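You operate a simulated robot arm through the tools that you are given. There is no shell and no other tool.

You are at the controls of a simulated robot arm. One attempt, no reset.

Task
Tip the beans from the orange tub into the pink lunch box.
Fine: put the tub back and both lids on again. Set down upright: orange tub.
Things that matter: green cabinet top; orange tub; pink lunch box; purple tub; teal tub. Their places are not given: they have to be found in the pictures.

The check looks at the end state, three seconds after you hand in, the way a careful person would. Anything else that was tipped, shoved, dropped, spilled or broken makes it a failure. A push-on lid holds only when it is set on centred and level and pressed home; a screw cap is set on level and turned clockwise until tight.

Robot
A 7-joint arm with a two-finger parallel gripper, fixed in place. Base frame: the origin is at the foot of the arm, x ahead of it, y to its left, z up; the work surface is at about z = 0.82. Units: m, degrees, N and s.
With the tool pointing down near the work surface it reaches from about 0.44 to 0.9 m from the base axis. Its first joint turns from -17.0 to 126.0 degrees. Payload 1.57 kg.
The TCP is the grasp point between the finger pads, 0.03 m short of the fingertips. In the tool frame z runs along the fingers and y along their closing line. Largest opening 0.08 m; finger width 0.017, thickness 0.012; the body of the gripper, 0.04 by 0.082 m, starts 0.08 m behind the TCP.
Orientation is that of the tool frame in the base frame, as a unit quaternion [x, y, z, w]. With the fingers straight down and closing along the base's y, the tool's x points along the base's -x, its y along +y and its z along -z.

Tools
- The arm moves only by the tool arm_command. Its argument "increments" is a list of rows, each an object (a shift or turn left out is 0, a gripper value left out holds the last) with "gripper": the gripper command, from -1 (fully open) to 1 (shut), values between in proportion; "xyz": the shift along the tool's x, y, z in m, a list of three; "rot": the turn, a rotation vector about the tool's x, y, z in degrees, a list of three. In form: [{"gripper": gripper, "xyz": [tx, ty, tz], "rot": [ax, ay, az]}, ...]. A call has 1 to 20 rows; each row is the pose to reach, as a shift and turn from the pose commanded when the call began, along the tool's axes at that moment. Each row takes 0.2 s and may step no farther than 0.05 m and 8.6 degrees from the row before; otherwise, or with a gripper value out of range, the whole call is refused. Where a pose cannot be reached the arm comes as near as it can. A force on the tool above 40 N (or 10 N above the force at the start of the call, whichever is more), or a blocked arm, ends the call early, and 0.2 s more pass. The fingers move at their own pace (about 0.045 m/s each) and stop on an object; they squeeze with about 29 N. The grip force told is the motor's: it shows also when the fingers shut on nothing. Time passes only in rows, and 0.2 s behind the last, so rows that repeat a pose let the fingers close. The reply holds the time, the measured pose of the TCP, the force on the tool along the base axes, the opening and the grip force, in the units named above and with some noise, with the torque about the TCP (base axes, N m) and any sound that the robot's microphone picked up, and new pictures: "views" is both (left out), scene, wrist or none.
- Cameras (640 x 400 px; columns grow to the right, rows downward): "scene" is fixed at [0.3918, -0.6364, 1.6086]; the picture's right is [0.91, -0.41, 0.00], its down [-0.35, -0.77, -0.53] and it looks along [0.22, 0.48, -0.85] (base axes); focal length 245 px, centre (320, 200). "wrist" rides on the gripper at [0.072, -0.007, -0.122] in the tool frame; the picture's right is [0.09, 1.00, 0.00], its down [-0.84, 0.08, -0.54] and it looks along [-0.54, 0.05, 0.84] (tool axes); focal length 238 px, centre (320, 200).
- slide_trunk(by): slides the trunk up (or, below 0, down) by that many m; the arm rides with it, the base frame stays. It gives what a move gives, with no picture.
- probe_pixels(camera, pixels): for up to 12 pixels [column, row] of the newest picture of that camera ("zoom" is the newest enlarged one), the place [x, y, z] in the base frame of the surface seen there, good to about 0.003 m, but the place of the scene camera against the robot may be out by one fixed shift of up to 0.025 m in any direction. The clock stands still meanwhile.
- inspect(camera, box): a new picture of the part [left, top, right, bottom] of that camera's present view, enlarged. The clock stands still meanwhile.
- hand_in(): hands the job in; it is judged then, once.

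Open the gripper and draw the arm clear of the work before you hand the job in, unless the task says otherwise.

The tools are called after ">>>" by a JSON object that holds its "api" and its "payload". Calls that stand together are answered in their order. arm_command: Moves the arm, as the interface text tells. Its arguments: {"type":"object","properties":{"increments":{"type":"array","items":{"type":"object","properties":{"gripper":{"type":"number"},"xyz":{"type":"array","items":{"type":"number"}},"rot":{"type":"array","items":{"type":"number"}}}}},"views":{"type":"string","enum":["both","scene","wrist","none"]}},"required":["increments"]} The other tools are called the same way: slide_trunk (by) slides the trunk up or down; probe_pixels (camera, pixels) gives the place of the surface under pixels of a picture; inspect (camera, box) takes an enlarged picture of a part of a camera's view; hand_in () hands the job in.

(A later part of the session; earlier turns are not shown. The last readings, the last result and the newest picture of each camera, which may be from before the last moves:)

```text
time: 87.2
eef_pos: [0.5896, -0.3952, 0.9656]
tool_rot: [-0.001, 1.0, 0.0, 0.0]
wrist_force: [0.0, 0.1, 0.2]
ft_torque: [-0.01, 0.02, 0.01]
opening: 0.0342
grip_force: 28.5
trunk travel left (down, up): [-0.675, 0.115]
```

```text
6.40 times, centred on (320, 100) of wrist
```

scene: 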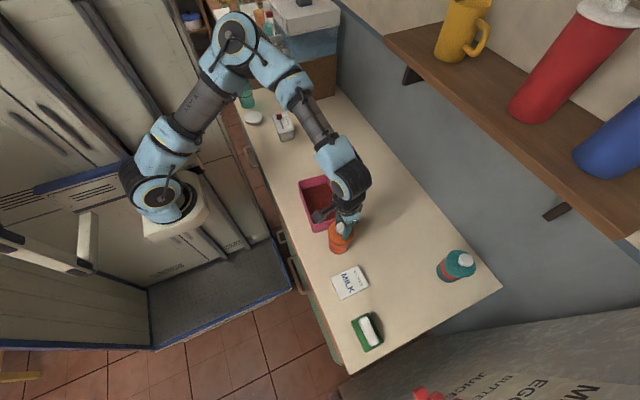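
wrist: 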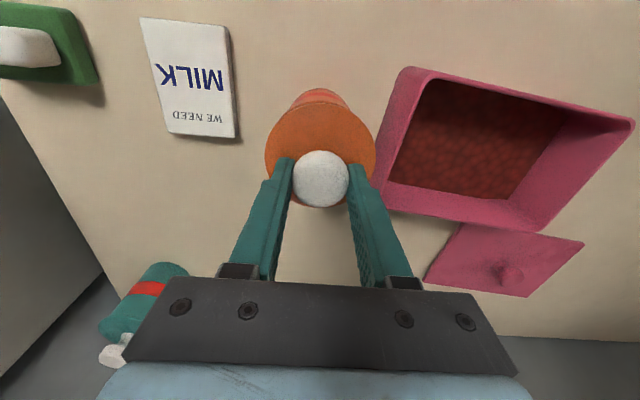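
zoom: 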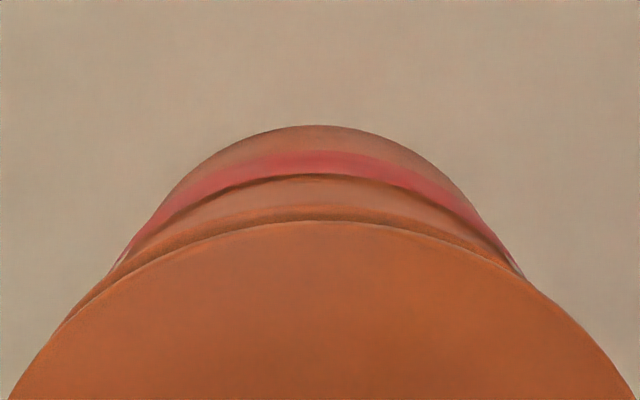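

Comparing with the original picture at the same height, the lid is still ~1 mm too far in +x. I correct by 1.2 mm and lower to just touching.

>>> {"api": "arm_command", "payload": {"increments": [{"gripper": 1, "xyz": [0.0012, 0.0002, 0.002]}, {"gripper": 1, "xyz": [0.0012, 0.0002, 0.005]}, {"gripper": 1, "xyz": [0.0012, 0.0002, 0.0075]}, {"gripper": 1, "xyz": [0.0012, 0.0002, 0.0075]}], "views": "wrist"}}

>>> {"api": "inspect", "payload": {"camera": "scene", "box": [320, 212, 362, 256]}}

>>> {"api": "inspect", "payload": {"camera": "wrist", "box": [250, 80, 400, 220]}}

```text
time: 88.2
eef_pos: [0.589, -0.3933, 0.9583]
tool_rot: [-0.001, 1.0, -0.001, 0.0]
wrist_force: [0.0, 0.1, 0.6]
ft_torque: [-0.02, 0.0, -0.03]
opening: 0.0342
grip_force: 29.2
trunk travel left (down, up): [-0.675, 0.115]
```

wrist: 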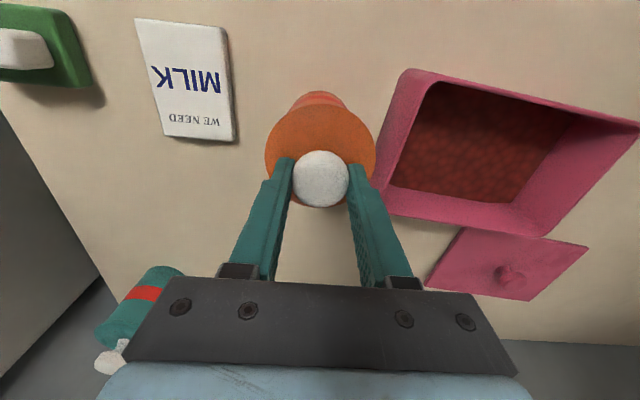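

```text
9.09 times, centred on (341, 234) of scene
```

zoom: 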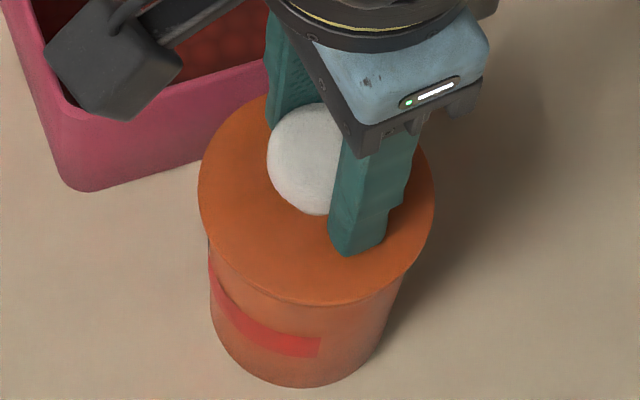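

```text
2.86 times, centred on (325, 150) of wrist
```

zoom: 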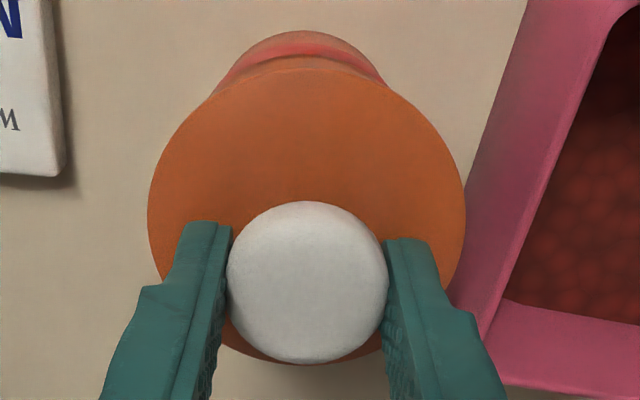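

Now the offset agrees within about half a millimetre with the seated reference. I press down in small steps, watching the force and listening.

>>> {"api": "arm_command", "payload": {"increments": [{"gripper": 1, "xyz": [0, 0, 0.0015]}, {"gripper": 1, "xyz": [0, 0, 0.003]}, {"gripper": 1, "xyz": [0, 0, 0.004]}, {"gripper": 1, "xyz": [0, 0, 0.004]}], "views": "wrist"}}

```text
time: 89.2
eef_pos: [0.5872, -0.3942, 0.956]
tool_rot: [0.001, 1.0, -0.001, 0.001]
wrist_force: [-0.4, -1.7, 8.8]
ft_torque: [-0.12, 0.12, -0.02]
opening: 0.034
grip_force: 28.7
trunk travel left (down, up): [-0.675, 0.115]
heard: snap
```

wrist: 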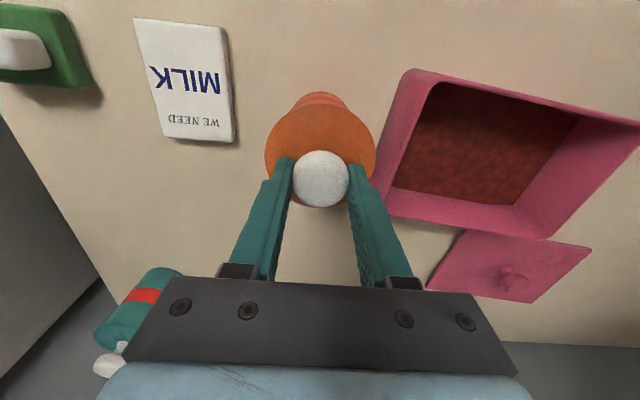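

A "snap" with 8.8 N: the lid has seated. I press a bit further to be sure it's home.

>>> {"api": "arm_command", "payload": {"increments": [{"gripper": 1, "xyz": [0, 0, 0.001]}, {"gripper": 1, "xyz": [0, 0, 0.002]}, {"gripper": 1, "xyz": [0, 0, 0.002]}], "views": "none"}}

>>> {"api": "inspect", "payload": {"camera": "scene", "box": [320, 212, 362, 256]}}

>>> {"api": "inspect", "payload": {"camera": "wrist", "box": [250, 80, 400, 220]}}

```text
time: 90.0
eef_pos: [0.5878, -0.3942, 0.9535]
tool_rot: [0.0, 1.0, -0.001, 0.002]
wrist_force: [0.4, -3.0, 38.4]
ft_torque: [-0.13, 0.1, 0.06]
opening: 0.0342
grip_force: 28.7
trunk travel left (down, up): [-0.675, 0.115]
```

```text
9.09 times, centred on (341, 234) of scene
```

zoom: 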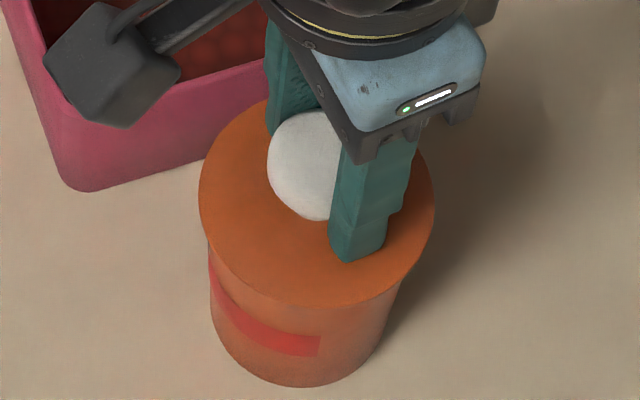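

```text
2.86 times, centred on (325, 150) of wrist
```

zoom: 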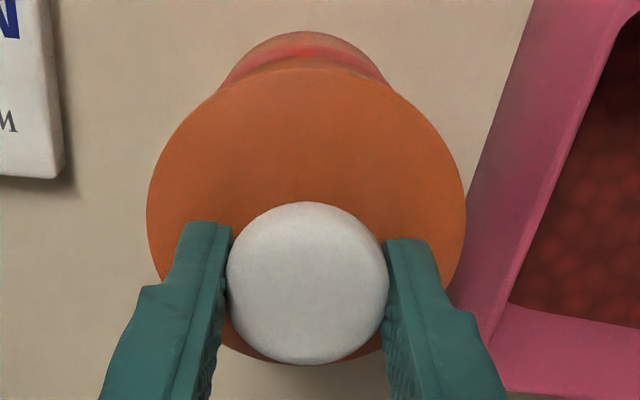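

The press reached 38 N and the lid sits flat, flush with the rim. I ease the pressure off in small steps before letting go.

>>> {"api": "arm_command", "payload": {"increments": [{"gripper": 1, "xyz": [0, 0, -0.001]}, {"gripper": 1, "xyz": [0, 0, -0.0018]}, {"gripper": 1, "xyz": [0, 0, -0.002]}, {"gripper": 1, "xyz": [0, 0, -0.002]}], "views": "none"}}

```text
time: 91.0
eef_pos: [0.5875, -0.3919, 0.9545]
tool_rot: [0.0, 1.0, 0.0, -0.001]
wrist_force: [3.9, -4.4, 21.7]
ft_torque: [-0.06, -0.36, -0.01]
opening: 0.034
grip_force: 29.4
trunk travel left (down, up): [-0.675, 0.115]
```

Still 21.7 N down with small sideways forces. I ease up another millimetre.

>>> {"api": "arm_command", "payload": {"increments": [{"gripper": 1, "xyz": [0, 0, -0.0005]}, {"gripper": 1, "xyz": [0, 0, -0.001]}, {"gripper": 1, "xyz": [0, 0, -0.001]}, {"gripper": 1, "xyz": [0, 0, -0.001]}], "views": "none"}}

```text
time: 92.0
eef_pos: [0.5886, -0.3925, 0.9538]
tool_rot: [0.0, 1.0, 0.001, -0.001]
wrist_force: [-0.6, -0.1, 0.3]
ft_torque: [0.0, 0.01, 0.0]
opening: 0.0341
grip_force: 29.2
trunk travel left (down, up): [-0.675, 0.115]
heard: snap
```

Another "snap" came as the force vanished — the lid may have popped loose again. I look closely at the seating before doing anything.

>>> {"api": "inspect", "payload": {"camera": "scene", "box": [324, 234, 358, 255]}}

>>> {"api": "inspect", "payload": {"camera": "wrist", "box": [250, 80, 400, 220]}}

>>> {"api": "probe_pixels", "payload": {"camera": "wrist", "pixels": [[275, 150], [365, 150], [320, 110], [300, 115], [340, 115], [290, 130], [350, 130], [320, 130]]}}

```text
16.00 times, centred on (341, 244) of scene
```

zoom: 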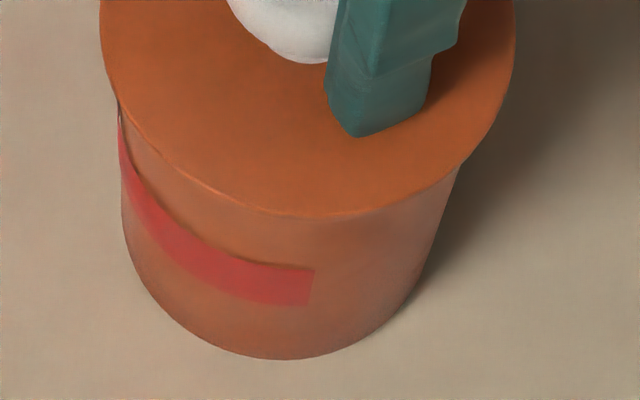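

```text
2.86 times, centred on (325, 150) of wrist
```

zoom: 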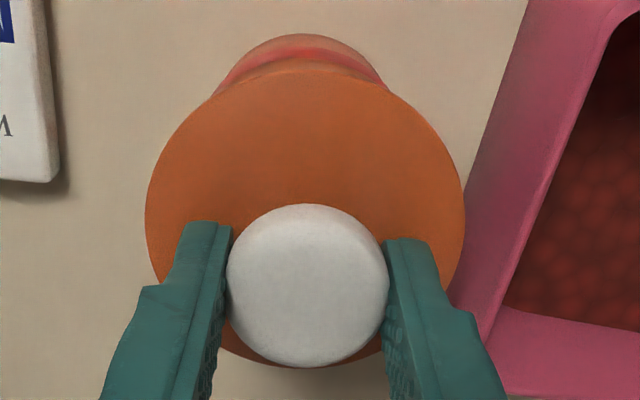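

```text
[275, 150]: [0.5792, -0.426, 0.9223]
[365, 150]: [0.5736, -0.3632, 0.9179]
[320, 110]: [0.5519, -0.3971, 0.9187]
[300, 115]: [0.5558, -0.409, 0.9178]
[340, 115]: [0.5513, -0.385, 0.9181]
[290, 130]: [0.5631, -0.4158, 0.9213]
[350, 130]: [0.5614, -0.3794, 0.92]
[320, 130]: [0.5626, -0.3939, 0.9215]
```

The lid top is at z ≈ 0.920, the seated height. To learn whether it is latched, I lift by 5 mm and see whether the tub comes along.

>>> {"api": "arm_command", "payload": {"increments": [{"gripper": 1, "xyz": [0, 0, -0.0015]}, {"gripper": 1, "xyz": [0, 0, -0.003]}, {"gripper": 1, "xyz": [0, 0, -0.005]}, {"gripper": 1, "xyz": [0, 0, -0.005]}], "views": "wrist"}}

>>> {"api": "inspect", "payload": {"camera": "scene", "box": [324, 234, 358, 255]}}

>>> {"api": "inspect", "payload": {"camera": "wrist", "box": [280, 70, 360, 120]}}

```text
time: 93.0
eef_pos: [0.5872, -0.3939, 0.9608]
tool_rot: [0.0, 1.0, -0.001, 0.001]
wrist_force: [0.3, 0.3, 0.0]
ft_torque: [0.01, 0.02, -0.01]
opening: 0.0339
grip_force: 28.6
trunk travel left (down, up): [-0.675, 0.115]
```

wrist: 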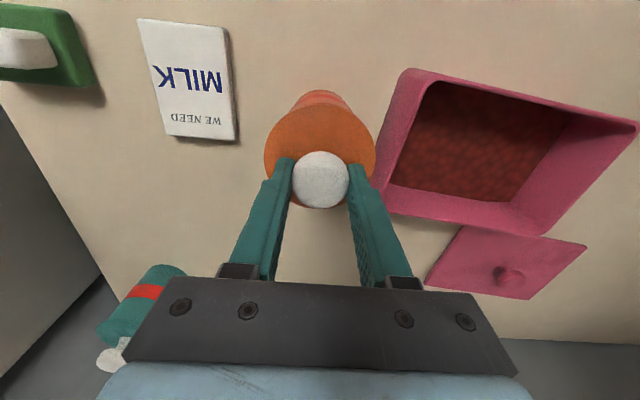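

```text
16.00 times, centred on (341, 244) of scene
```

zoom: 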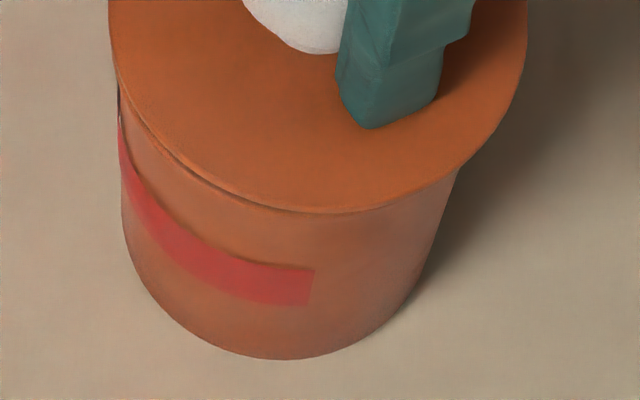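

```text
8.00 times, centred on (320, 95) of wrist
```

zoom: 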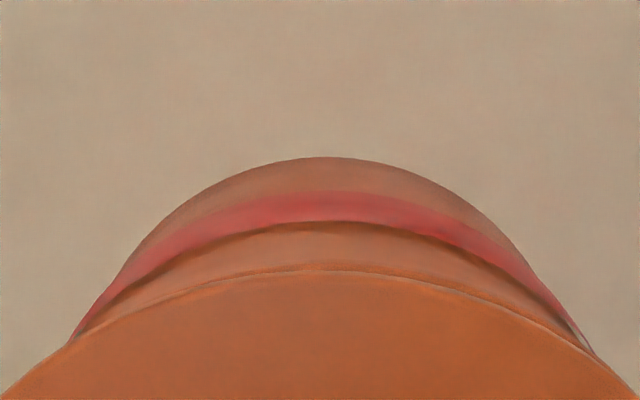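

The tub stayed while the lid rose, so easing off by pulling had unlatched it. I press it on again and this time will open the fingers while still pressing.

>>> {"api": "arm_command", "payload": {"increments": [{"gripper": 1, "xyz": [0, 0, 0.0025]}, {"gripper": 1, "xyz": [0, 0, 0.005]}, {"gripper": 1, "xyz": [0, 0, 0.0065]}, {"gripper": 1, "xyz": [0, 0, 0.0065]}], "views": "none"}}

```text
time: 94.0
eef_pos: [0.5875, -0.3937, 0.9537]
tool_rot: [0.0, 1.0, 0.0, 0.0]
wrist_force: [0.4, 0.1, -0.5]
ft_torque: [0.02, 0.0, 0.01]
opening: 0.0342
grip_force: 28.7
trunk travel left (down, up): [-0.675, 0.115]
```

No contact yet at z 0.9537. I go on in half-millimetre steps.

>>> {"api": "arm_command", "payload": {"increments": [{"gripper": 1, "xyz": [0, 0, 0.0007]}, {"gripper": 1, "xyz": [0, 0, 0.0014]}, {"gripper": 1, "xyz": [0, 0, 0.0014]}], "views": "none"}}

```text
time: 94.8
eef_pos: [0.5882, -0.3938, 0.9535]
tool_rot: [0.001, 1.0, 0.0, 0.001]
wrist_force: [-1.3, 1.3, 16.9]
ft_torque: [0.12, 0.21, 0.01]
opening: 0.0339
grip_force: 29.4
trunk travel left (down, up): [-0.675, 0.115]
heard: snap
```

Snap at 16.9 N — latched. Now I open the gripper while still pressing, wait, then rise straight up.

>>> {"api": "arm_command", "payload": {"increments": [{"gripper": -1}, {"gripper": -1}, {"gripper": -1}, {"gripper": -1}, {"gripper": -1}], "views": "wrist"}}

```text
time: 96.0
eef_pos: [0.5886, -0.3942, 0.9528]
tool_rot: [0.0, 1.0, 0.0, 0.001]
wrist_force: [0.0, -0.2, -0.1]
ft_torque: [0.04, -0.02, 0.0]
opening: 0.0798
grip_force: 0.0
trunk travel left (down, up): [-0.675, 0.115]
```

wrist: 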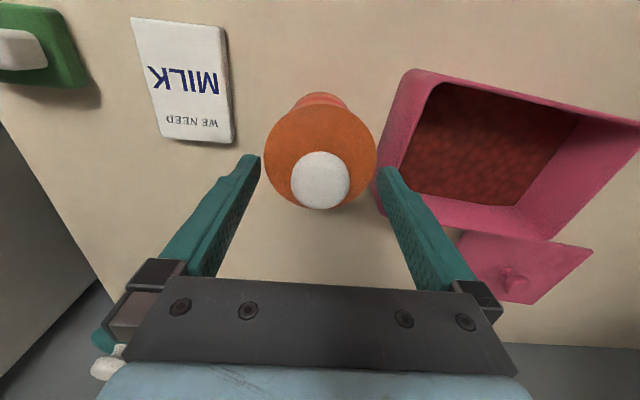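

No snap on release this time. I rise 9 cm and check how the lid sits.

>>> {"api": "arm_command", "payload": {"increments": [{"gripper": -1, "xyz": [0, 0, -0.01]}, {"xyz": [0, 0, -0.03]}, {"xyz": [0, 0, -0.06]}, {"xyz": [0, 0, -0.09]}, {"xyz": [0, 0, -0.09]}], "views": "both"}}

>>> {"api": "inspect", "payload": {"camera": "scene", "box": [320, 212, 362, 256]}}

>>> {"api": "probe_pixels", "payload": {"camera": "wrist", "pixels": [[290, 122], [348, 122], [320, 97], [305, 103], [335, 103], [300, 145], [340, 145], [320, 112], [310, 112], [330, 112]]}}

```text
time: 97.2
eef_pos: [0.5852, -0.3953, 1.0408]
tool_rot: [0.0, 1.0, 0.0, 0.0]
wrist_force: [0.9, 0.1, -0.7]
ft_torque: [-0.02, 0.02, 0.01]
opening: 0.0801
grip_force: 0.0
trunk travel left (down, up): [-0.675, 0.115]
```

scene: 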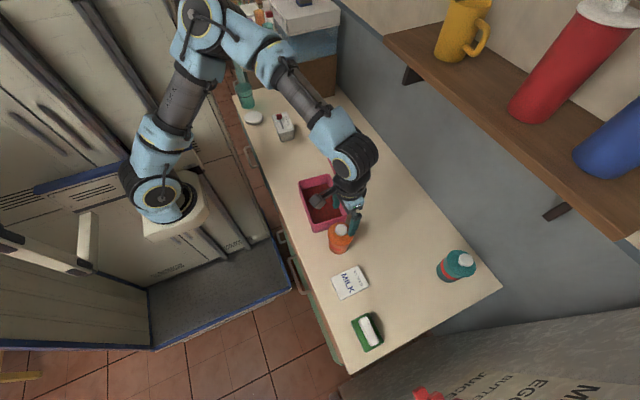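
wrist: 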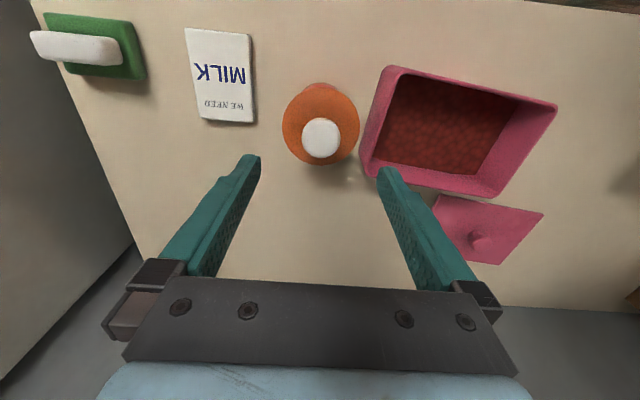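

```text
9.09 times, centred on (341, 234) of scene
```

zoom: 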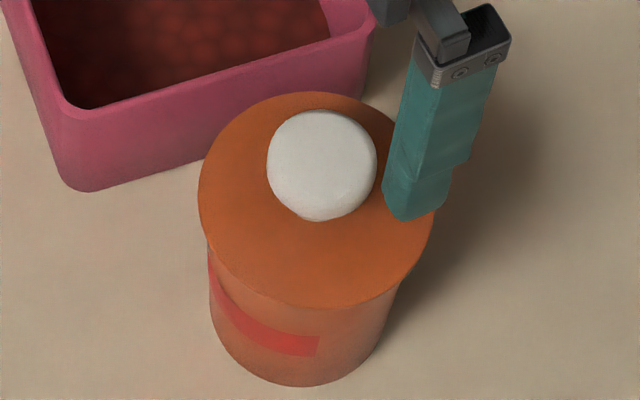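

```text
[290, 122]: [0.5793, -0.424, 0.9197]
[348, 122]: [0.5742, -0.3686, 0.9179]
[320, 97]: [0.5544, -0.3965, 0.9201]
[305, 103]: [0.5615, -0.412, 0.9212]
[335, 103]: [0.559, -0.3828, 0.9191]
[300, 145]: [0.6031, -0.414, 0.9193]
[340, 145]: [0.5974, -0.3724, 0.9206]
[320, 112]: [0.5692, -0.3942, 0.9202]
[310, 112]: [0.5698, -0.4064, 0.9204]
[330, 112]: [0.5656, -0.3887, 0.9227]
```

The lid sits level at z ≈ 0.920 and centred, as at the start. Now for the pink lid: I move over it at about (0.770,-0.100).

>>> {"api": "arm_command", "payload": {"increments": [{"gripper": -1, "xyz": [-0.022, 0.036, 0]}, {"xyz": [-0.046, 0.073, 0]}, {"xyz": [-0.07, 0.11, 0]}, {"xyz": [-0.094, 0.147, 0]}, {"xyz": [-0.118, 0.184, 0]}, {"xyz": [-0.142, 0.221, 0.01]}, {"xyz": [-0.164, 0.258, 0.025]}, {"xyz": [-0.183, 0.294, 0.04]}, {"xyz": [-0.183, 0.294, 0.06]}, {"xyz": [-0.183, 0.294, 0.06]}], "views": "both"}}

>>> {"api": "inspect", "payload": {"camera": "wrist", "box": [200, 40, 440, 190]}}

```text
time: 99.4
eef_pos: [0.7691, -0.1017, 0.9823]
tool_rot: [0.001, 1.0, 0.003, 0.0]
wrist_force: [0.2, -0.6, -0.5]
ft_torque: [0.0, 0.0, 0.01]
opening: 0.0798
grip_force: 0.0
out of reach, approached as far as the arm can: row 8
trunk travel left (down, up): [-0.675, 0.115]
```

scene: 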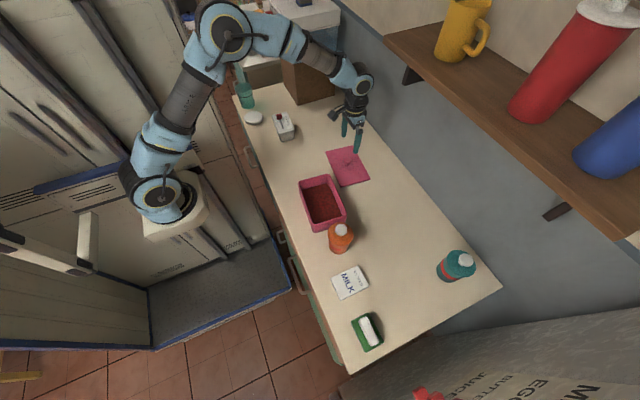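
wrist: 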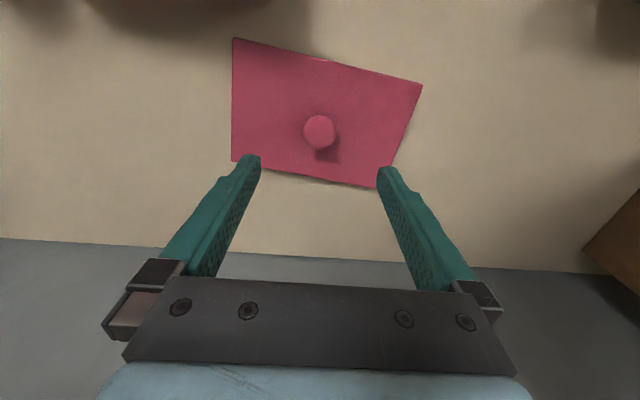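

```text
2.67 times, centred on (320, 115) of wrist
```

zoom: 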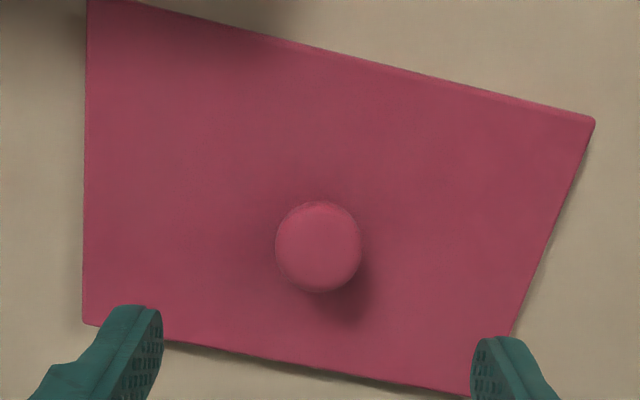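

I probe the pink lid's corners and knob, as well as checking its level.

>>> {"api": "probe_pixels", "payload": {"camera": "wrist", "pixels": [[319, 130], [303, 130], [335, 130], [319, 116], [319, 146], [235, 41], [420, 88], [234, 158], [374, 185], [320, 65], [260, 100], [390, 120]]}}

>>> {"api": "arm_command", "payload": {"increments": [{"gripper": -1}], "views": "none"}}

```text
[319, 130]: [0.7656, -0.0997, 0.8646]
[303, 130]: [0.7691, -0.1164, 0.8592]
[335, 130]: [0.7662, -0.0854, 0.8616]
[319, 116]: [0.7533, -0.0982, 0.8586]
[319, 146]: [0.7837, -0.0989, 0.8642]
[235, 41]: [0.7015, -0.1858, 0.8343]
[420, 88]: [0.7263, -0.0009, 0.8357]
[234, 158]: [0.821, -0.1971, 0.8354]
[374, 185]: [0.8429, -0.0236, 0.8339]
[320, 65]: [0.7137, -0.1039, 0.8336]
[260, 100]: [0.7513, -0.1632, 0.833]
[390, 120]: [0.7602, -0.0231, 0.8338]
```

```text
time: 99.8
eef_pos: [0.7692, -0.101, 0.9809]
tool_rot: [0.0, 1.0, 0.004, 0.0]
wrist_force: [1.2, 0.5, 0.7]
ft_torque: [-0.01, -0.01, -0.01]
opening: 0.0798
grip_force: 0.1
trunk travel left (down, up): [-0.675, 0.115]
```

The knob is at (0.7685,-0.101), lid top level at 0.834. The tool is tilted by about 0.45°, which I correct while descending; then I close on the knob.

>>> {"api": "arm_command", "payload": {"increments": [{"gripper": -1, "xyz": [0, 0, 0.03], "rot": [0.45, 0, 0]}, {"gripper": -1, "xyz": [0, 0, 0.07], "rot": [0.45, 0, 0]}, {"gripper": -1, "xyz": [0, 0, 0.1], "rot": [0.45, 0, 0]}, {"gripper": -1, "xyz": [0, 0, 0.1125], "rot": [0.45, 0, 0]}, {"gripper": -1, "xyz": [0, 0, 0.1125], "rot": [0.45, 0, 0]}], "views": "wrist"}}

```text
time: 101.0
eef_pos: [0.7694, -0.1014, 0.8695]
tool_rot: [0.0, 1.0, -0.005, 0.0]
wrist_force: [0.3, -0.6, 0.4]
ft_torque: [0.01, 0.0, -0.02]
opening: 0.0801
grip_force: 0.0
trunk travel left (down, up): [-0.675, 0.115]
```

wrist: 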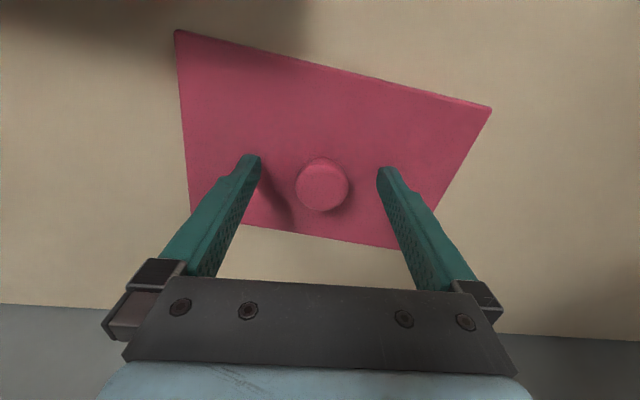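

The tilt reading is now −0.005, so the earlier tilt was only a tracking deviation; I undo the correction, then close on the knob.

>>> {"api": "arm_command", "payload": {"increments": [{"gripper": -1, "rot": [-0.5, 0, 0]}, {"gripper": -1, "rot": [-0.5, 0, 0]}, {"gripper": 1, "rot": [-0.5, 0, 0]}, {"gripper": 1, "rot": [-0.5, 0, 0]}, {"gripper": 1, "rot": [-0.5, 0, 0]}, {"gripper": 1, "rot": [-0.5, 0, 0]}, {"gripper": 1, "rot": [-0.5, 0, 0]}], "views": "wrist"}}

>>> {"api": "inspect", "payload": {"camera": "wrist", "box": [160, 20, 500, 260]}}

```text
time: 102.6
eef_pos: [0.7702, -0.1013, 0.8695]
tool_rot: [-0.001, 1.0, 0.0, 0.0]
wrist_force: [0.5, 0.7, 0.2]
ft_torque: [-0.01, -0.01, 0.05]
opening: 0.0324
grip_force: 29.0
trunk travel left (down, up): [-0.675, 0.115]
```

wrist: 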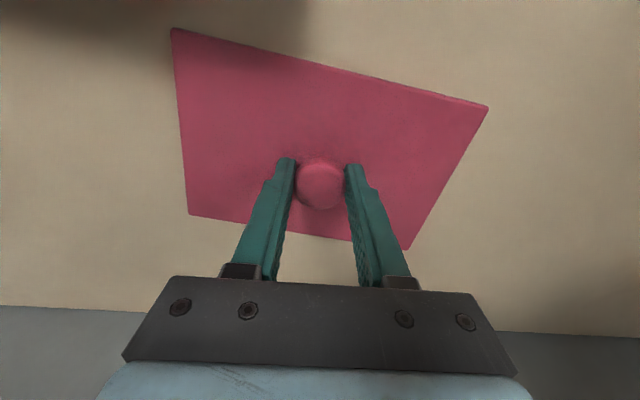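

```text
1.67 times, centred on (330, 140) of wrist
```

zoom: 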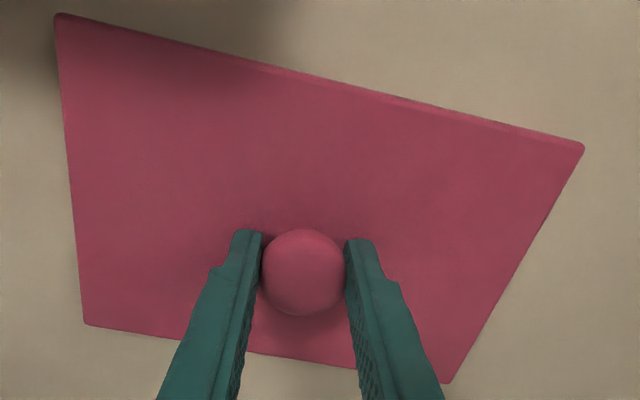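

The lid is gripped; compared with the original grip it is turned about 1° in the hand (corners moved by ±5 zoom px), which I will compensate by a 1.1° yaw. I lift it and carry it over the box, stopping ~2.5 cm above the seat.

>>> {"api": "arm_command", "payload": {"increments": [{"gripper": 1, "xyz": [0, 0, -0.02]}, {"gripper": 1, "xyz": [0, 0, -0.06]}, {"gripper": 1, "xyz": [0, 0, -0.1]}, {"gripper": 1, "xyz": [0.03, -0.023, -0.13], "rot": [0, 0, -0.5]}, {"gripper": 1, "xyz": [0.065, -0.05, -0.13], "rot": [0, 0, -1.1]}, {"gripper": 1, "xyz": [0.1, -0.077, -0.13], "rot": [0, 0, -1.1]}, {"gripper": 1, "xyz": [0.14, -0.107, -0.13], "rot": [0, 0, -1.1]}, {"gripper": 1, "xyz": [0.1748, -0.1342, -0.13], "rot": [0, 0, -1.1]}, {"gripper": 1, "xyz": [0.1748, -0.1342, -0.11], "rot": [0, 0, -1.1]}, {"gripper": 1, "xyz": [0.1748, -0.1342, -0.09], "rot": [0, 0, -1.1]}, {"gripper": 1, "xyz": [0.1748, -0.1342, -0.09], "rot": [0, 0, -1.1]}], "views": "both"}}

>>> {"api": "inspect", "payload": {"camera": "scene", "box": [290, 165, 360, 245]}}

>>> {"api": "inspect", "payload": {"camera": "wrist", "box": [160, 20, 500, 260]}}

```text
time: 105.0
eef_pos: [0.5954, -0.2353, 0.9604]
tool_rot: [-0.01, 1.0, 0.0, 0.0]
wrist_force: [0.2, 0.4, -0.5]
ft_torque: [0.02, -0.01, 0.01]
opening: 0.0321
grip_force: 28.8
trunk travel left (down, up): [-0.675, 0.115]
```

scene: 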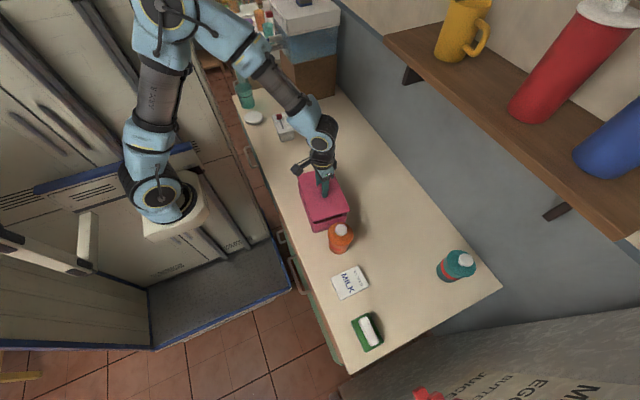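
wrist: 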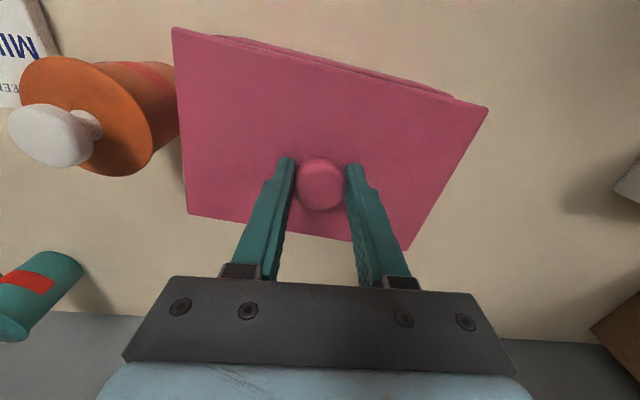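

```text
5.00 times, centred on (325, 205) of scene
```

zoom: 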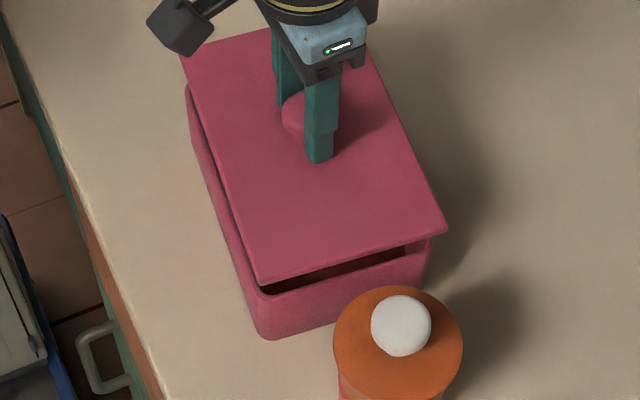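

```text
1.67 times, centred on (330, 140) of wrist
```

zoom: 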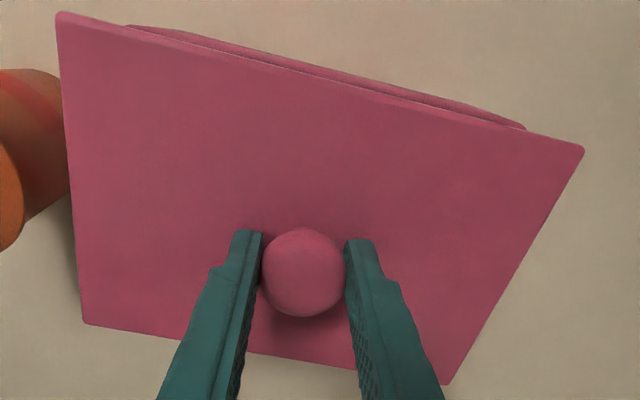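

The lid hovers parallel over the box. I lower it to 1 cm above the seat, where I have an earlier picture to compare with.

>>> {"api": "arm_command", "payload": {"increments": [{"gripper": 1, "xyz": [0, 0, 0.008]}, {"gripper": 1, "xyz": [0, 0, 0.016]}, {"gripper": 1, "xyz": [0, 0, 0.016]}, {"gripper": 1, "xyz": [0, 0, 0.016]}], "views": "both"}}

>>> {"api": "inspect", "payload": {"camera": "wrist", "box": [160, 20, 500, 130]}}

>>> {"api": "inspect", "payload": {"camera": "scene", "box": [300, 215, 332, 237]}}

>>> {"api": "inspect", "payload": {"camera": "scene", "box": [330, 205, 362, 227]}}

```text
time: 106.0
eef_pos: [0.5961, -0.2351, 0.944]
tool_rot: [-0.009, 1.0, 0.0, 0.001]
wrist_force: [0.1, -0.4, -1.1]
ft_torque: [-0.01, -0.01, 0.02]
opening: 0.0324
grip_force: 28.8
trunk travel left (down, up): [-0.675, 0.115]
```

scene: 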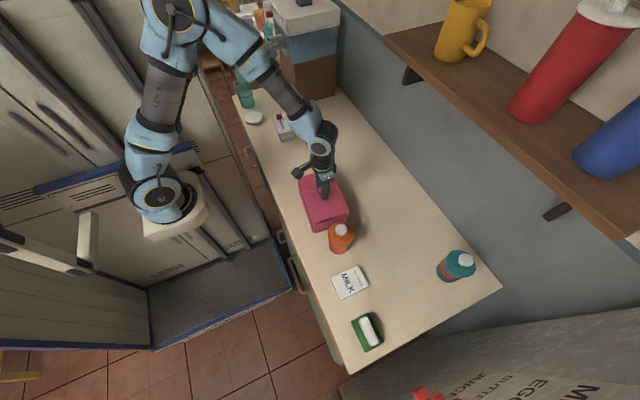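
wrist: 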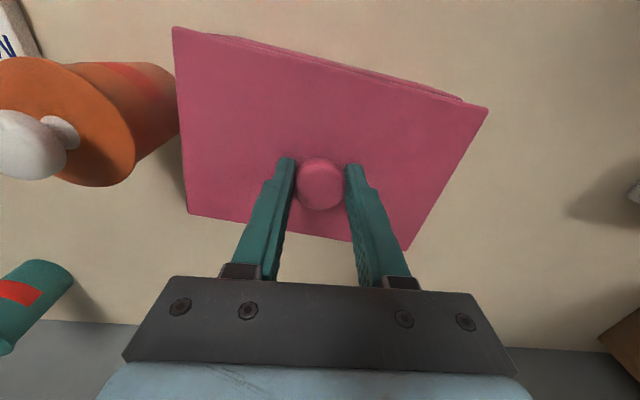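

```text
1.88 times, centred on (330, 75) of wrist
```

zoom: 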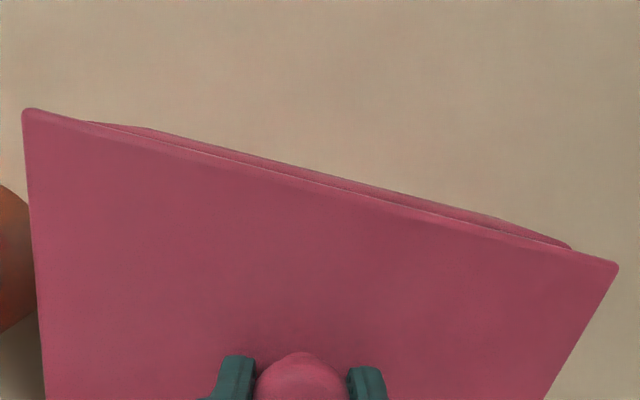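

```text
16.00 times, centred on (316, 226) of scene
```

zoom: 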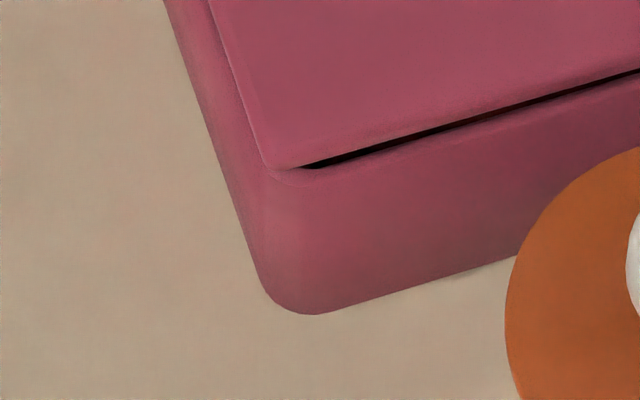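

```text
16.00 times, centred on (346, 216) of scene
```

zoom: 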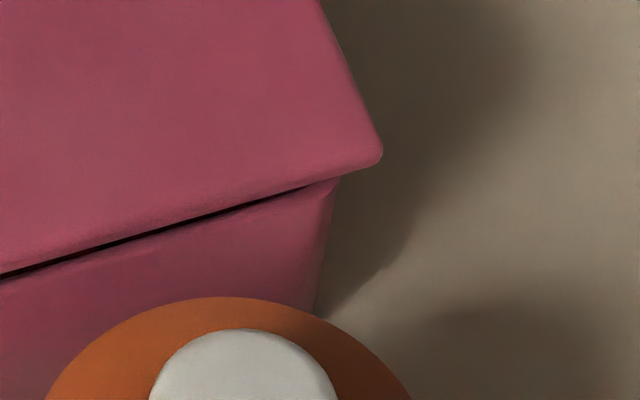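

I compare directly by probing points along the lid's edges and on the box strip visible beyond it.

>>> {"api": "probe_pixels", "payload": {"camera": "wrist", "pixels": [[200, 36], [260, 52], [320, 67], [380, 83], [440, 98], [470, 106], [175, 50], [179, 100], [184, 160], [188, 205], [476, 125], [440, 188]]}}

>>> {"api": "inspect", "payload": {"camera": "wrist", "box": [165, 20, 335, 110]}}

>>> {"api": "inspect", "payload": {"camera": "wrist", "box": [325, 40, 495, 130]}}

```text
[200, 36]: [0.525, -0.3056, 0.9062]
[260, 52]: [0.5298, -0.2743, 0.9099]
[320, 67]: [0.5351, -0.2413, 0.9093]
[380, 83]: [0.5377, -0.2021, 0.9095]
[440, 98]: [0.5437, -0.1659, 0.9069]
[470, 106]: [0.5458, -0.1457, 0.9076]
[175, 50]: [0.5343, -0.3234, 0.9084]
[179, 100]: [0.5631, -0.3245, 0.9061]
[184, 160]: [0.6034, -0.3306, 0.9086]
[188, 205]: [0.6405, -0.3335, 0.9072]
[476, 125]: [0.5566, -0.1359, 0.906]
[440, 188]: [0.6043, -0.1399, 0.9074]
```

```text
3.76 times, centred on (250, 65) of wrist
```

zoom: 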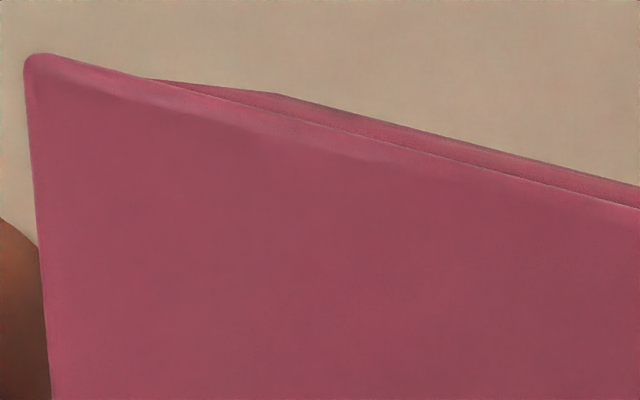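

```text
3.76 times, centred on (410, 85) of wrist
```

zoom: 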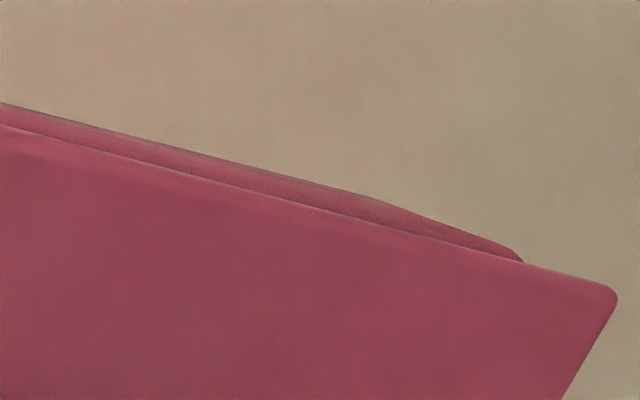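

The comparison indicates the lid needs about −1.3 mm in x, −0.7 mm in y and +0.7° more yaw. I apply these at the same height and compare again.

>>> {"api": "arm_command", "payload": {"increments": [{"gripper": 1, "xyz": [0.0007, -0.0004, 0], "rot": [0, 0, -0.4]}, {"gripper": 1, "xyz": [0.0013, -0.0007, 0], "rot": [0, 0, -0.7]}, {"gripper": 1, "xyz": [0.0013, -0.0007, 0], "rot": [0, 0, -0.7]}, {"gripper": 1, "xyz": [0.0013, -0.0007, 0], "rot": [0, 0, -0.7]}], "views": "wrist"}}

>>> {"api": "inspect", "payload": {"camera": "scene", "box": [300, 215, 332, 237]}}

>>> {"api": "inspect", "payload": {"camera": "scene", "box": [330, 205, 362, 227]}}

>>> {"api": "inspect", "payload": {"camera": "wrist", "box": [165, 20, 335, 110]}}

>>> {"api": "inspect", "payload": {"camera": "wrist", "box": [325, 40, 495, 130]}}

```text
time: 107.0
eef_pos: [0.5943, -0.2359, 0.9441]
tool_rot: [-0.015, 1.0, 0.001, -0.001]
wrist_force: [0.3, -0.8, -0.4]
ft_torque: [0.0, 0.04, 0.01]
opening: 0.0325
grip_force: 29.4
trunk travel left (down, up): [-0.675, 0.115]
```

wrist: 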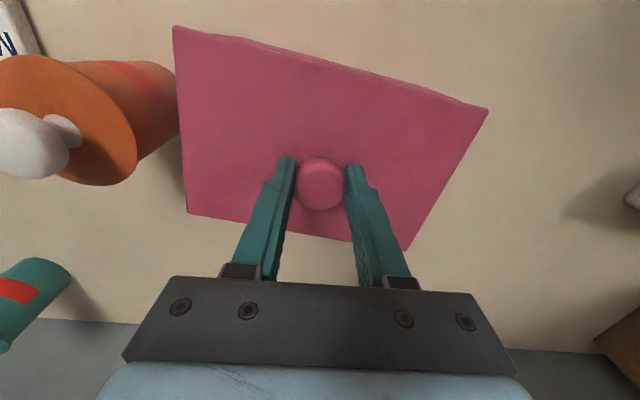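

```text
16.00 times, centred on (316, 226) of scene
```

zoom: 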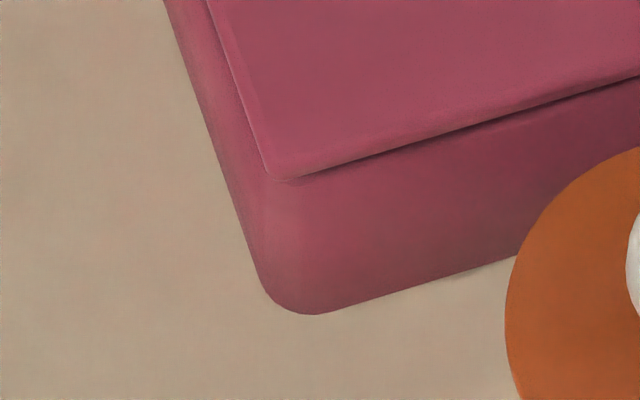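

```text
16.00 times, centred on (346, 216) of scene
```

zoom: 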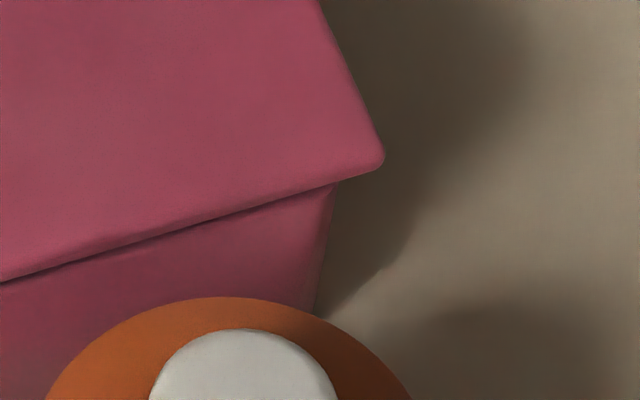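

```text
3.76 times, centred on (250, 65) of wrist
```

zoom: 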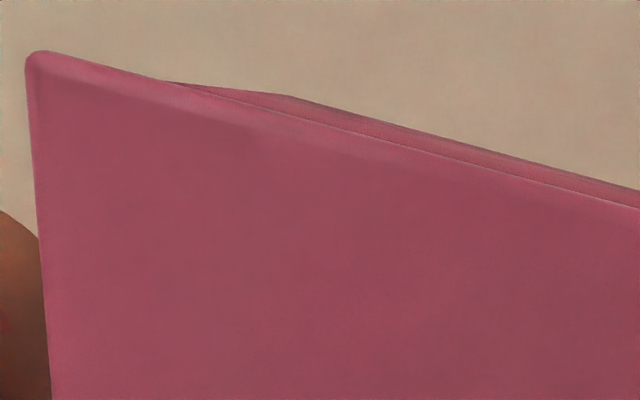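

```text
3.76 times, centred on (410, 85) of wrist
```

zoom: 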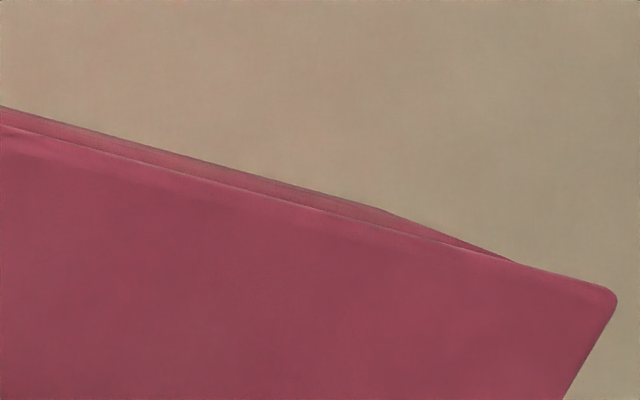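

Now both scene corners match the reference picture of the lid just above its seat ((278,180) vs (275,180) and (384,160) vs (382,160)). I lower to the seat.

>>> {"api": "arm_command", "payload": {"increments": [{"gripper": 1, "xyz": [0, 0, 0.003]}, {"gripper": 1, "xyz": [0, 0, 0.006]}, {"gripper": 1, "xyz": [0, 0, 0.009]}, {"gripper": 1, "xyz": [0, 0, 0.009]}], "views": "wrist"}}

>>> {"api": "inspect", "payload": {"camera": "scene", "box": [300, 215, 332, 237]}}

>>> {"api": "inspect", "payload": {"camera": "scene", "box": [330, 205, 362, 227]}}

```text
time: 108.0
eef_pos: [0.594, -0.2343, 0.9343]
tool_rot: [-0.015, 1.0, 0.0, 0.0]
wrist_force: [0.2, 0.0, -1.0]
ft_torque: [-0.02, 0.03, 0.0]
opening: 0.0324
grip_force: 28.4
trunk travel left (down, up): [-0.675, 0.115]
```

wrist: 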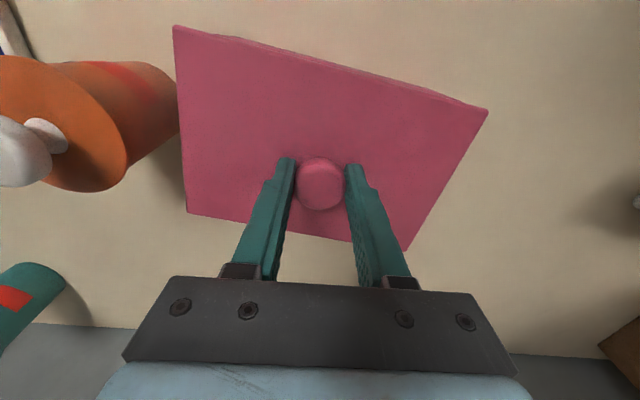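

```text
16.00 times, centred on (316, 226) of scene
```

zoom: 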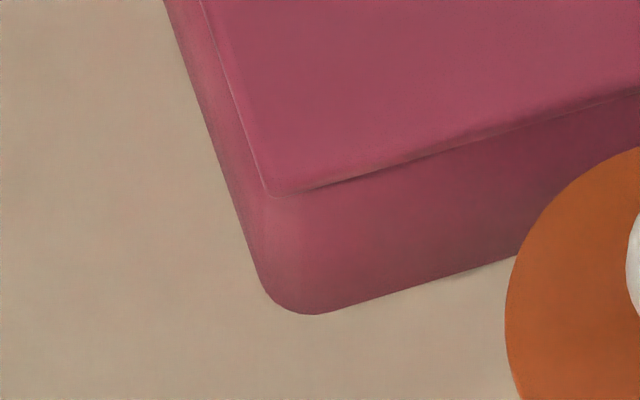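

```text
16.00 times, centred on (346, 216) of scene
```

zoom: 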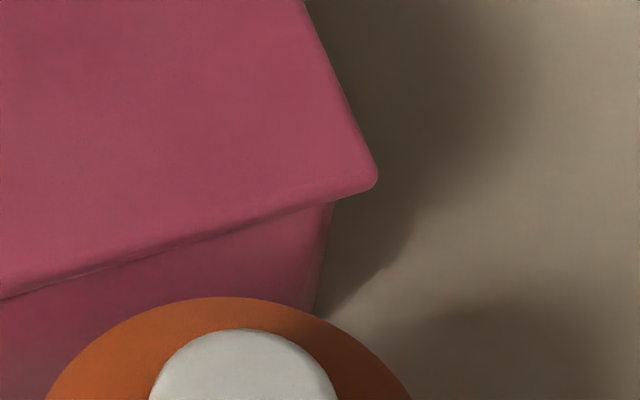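

The lid is almost seated and aligned (corner (278,195) vs 198 seated). I press down in small steps.

>>> {"api": "arm_command", "payload": {"increments": [{"gripper": 1, "xyz": [0, 0, 0.001]}, {"gripper": 1, "xyz": [0, 0, 0.002]}, {"gripper": 1, "xyz": [0, 0, 0.0025]}, {"gripper": 1, "xyz": [0, 0, 0.0025]}], "views": "none"}}

```text
time: 109.0
eef_pos: [0.5942, -0.2344, 0.9327]
tool_rot: [-0.016, 1.0, 0.0, 0.0]
wrist_force: [-1.1, 0.5, 0.3]
ft_torque: [0.03, 0.14, 0.05]
opening: 0.0323
grip_force: 28.2
trunk travel left (down, up): [-0.675, 0.115]
```

Still no contact force. I continue in half-millimetre steps.

>>> {"api": "arm_command", "payload": {"increments": [{"gripper": 1, "xyz": [0, 0, 0.0005]}, {"gripper": 1, "xyz": [0, 0, 0.001]}, {"gripper": 1, "xyz": [0, 0, 0.001]}], "views": "none"}}

```text
time: 109.8
eef_pos: [0.5943, -0.2345, 0.932]
tool_rot: [-0.016, 1.0, 0.0, 0.002]
wrist_force: [3.3, 4.2, 16.8]
ft_torque: [0.11, -0.03, 0.17]
opening: 0.0321
grip_force: 29.2
trunk travel left (down, up): [-0.675, 0.115]
```

16.8 N without a snap yet. I press on a little further.

>>> {"api": "arm_command", "payload": {"increments": [{"gripper": 1, "xyz": [0, 0, 0.0005]}, {"gripper": 1, "xyz": [0, 0, 0.0009]}, {"gripper": 1, "xyz": [0, 0, 0.0009]}], "views": "none"}}

```text
time: 110.6
eef_pos: [0.5956, -0.2355, 0.9313]
tool_rot: [-0.015, 1.0, 0.0, 0.002]
wrist_force: [4.5, -0.1, 38.7]
ft_torque: [0.02, -0.19, 0.15]
opening: 0.0324
grip_force: 28.9
trunk travel left (down, up): [-0.675, 0.115]
```

38.7 N and no snap. I look closely at the lid's edges and heights to see what holds it up.

>>> {"api": "inspect", "payload": {"camera": "scene", "box": [300, 215, 332, 237]}}

>>> {"api": "inspect", "payload": {"camera": "scene", "box": [330, 205, 362, 227]}}

>>> {"api": "inspect", "payload": {"camera": "wrist", "box": [160, 20, 500, 260]}}

>>> {"api": "probe_pixels", "payload": {"camera": "wrist", "pixels": [[190, 50], [195, 190], [460, 115], [400, 225], [330, 90], [240, 120], [420, 150], [190, 120], [260, 60], [380, 95]]}}

```text
16.00 times, centred on (316, 226) of scene
```

zoom: 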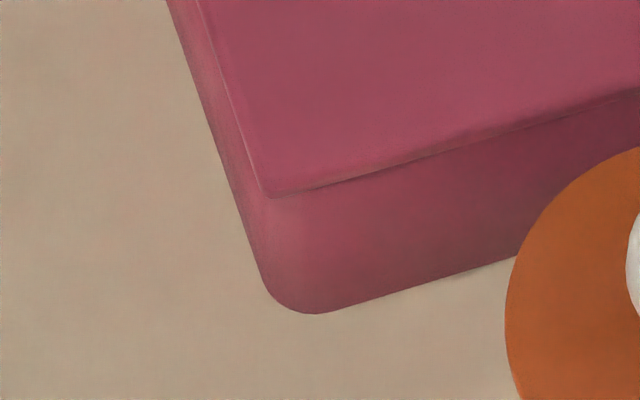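

```text
16.00 times, centred on (346, 216) of scene
```

zoom: 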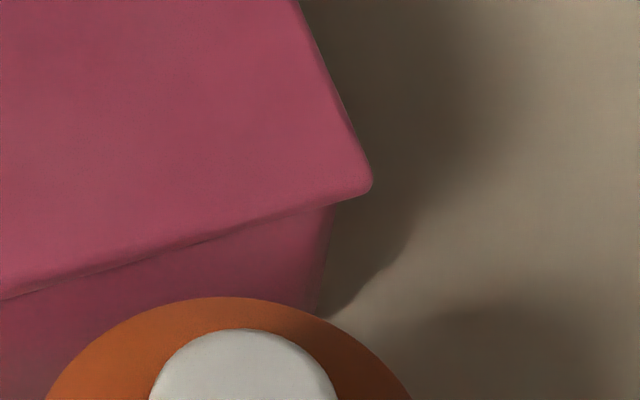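

```text
1.67 times, centred on (330, 140) of wrist
```

zoom: 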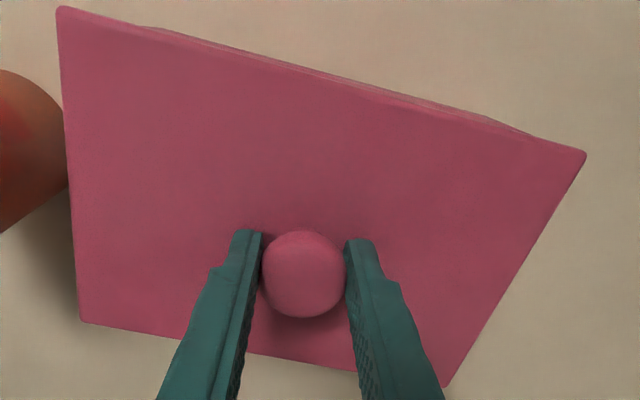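

```text
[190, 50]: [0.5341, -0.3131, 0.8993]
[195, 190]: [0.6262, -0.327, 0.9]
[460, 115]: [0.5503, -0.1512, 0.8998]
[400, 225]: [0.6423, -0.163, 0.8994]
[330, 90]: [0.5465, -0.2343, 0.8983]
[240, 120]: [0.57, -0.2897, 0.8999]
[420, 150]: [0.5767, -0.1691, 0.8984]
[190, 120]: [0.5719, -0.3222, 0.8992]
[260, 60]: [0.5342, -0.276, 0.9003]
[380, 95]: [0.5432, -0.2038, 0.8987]
```

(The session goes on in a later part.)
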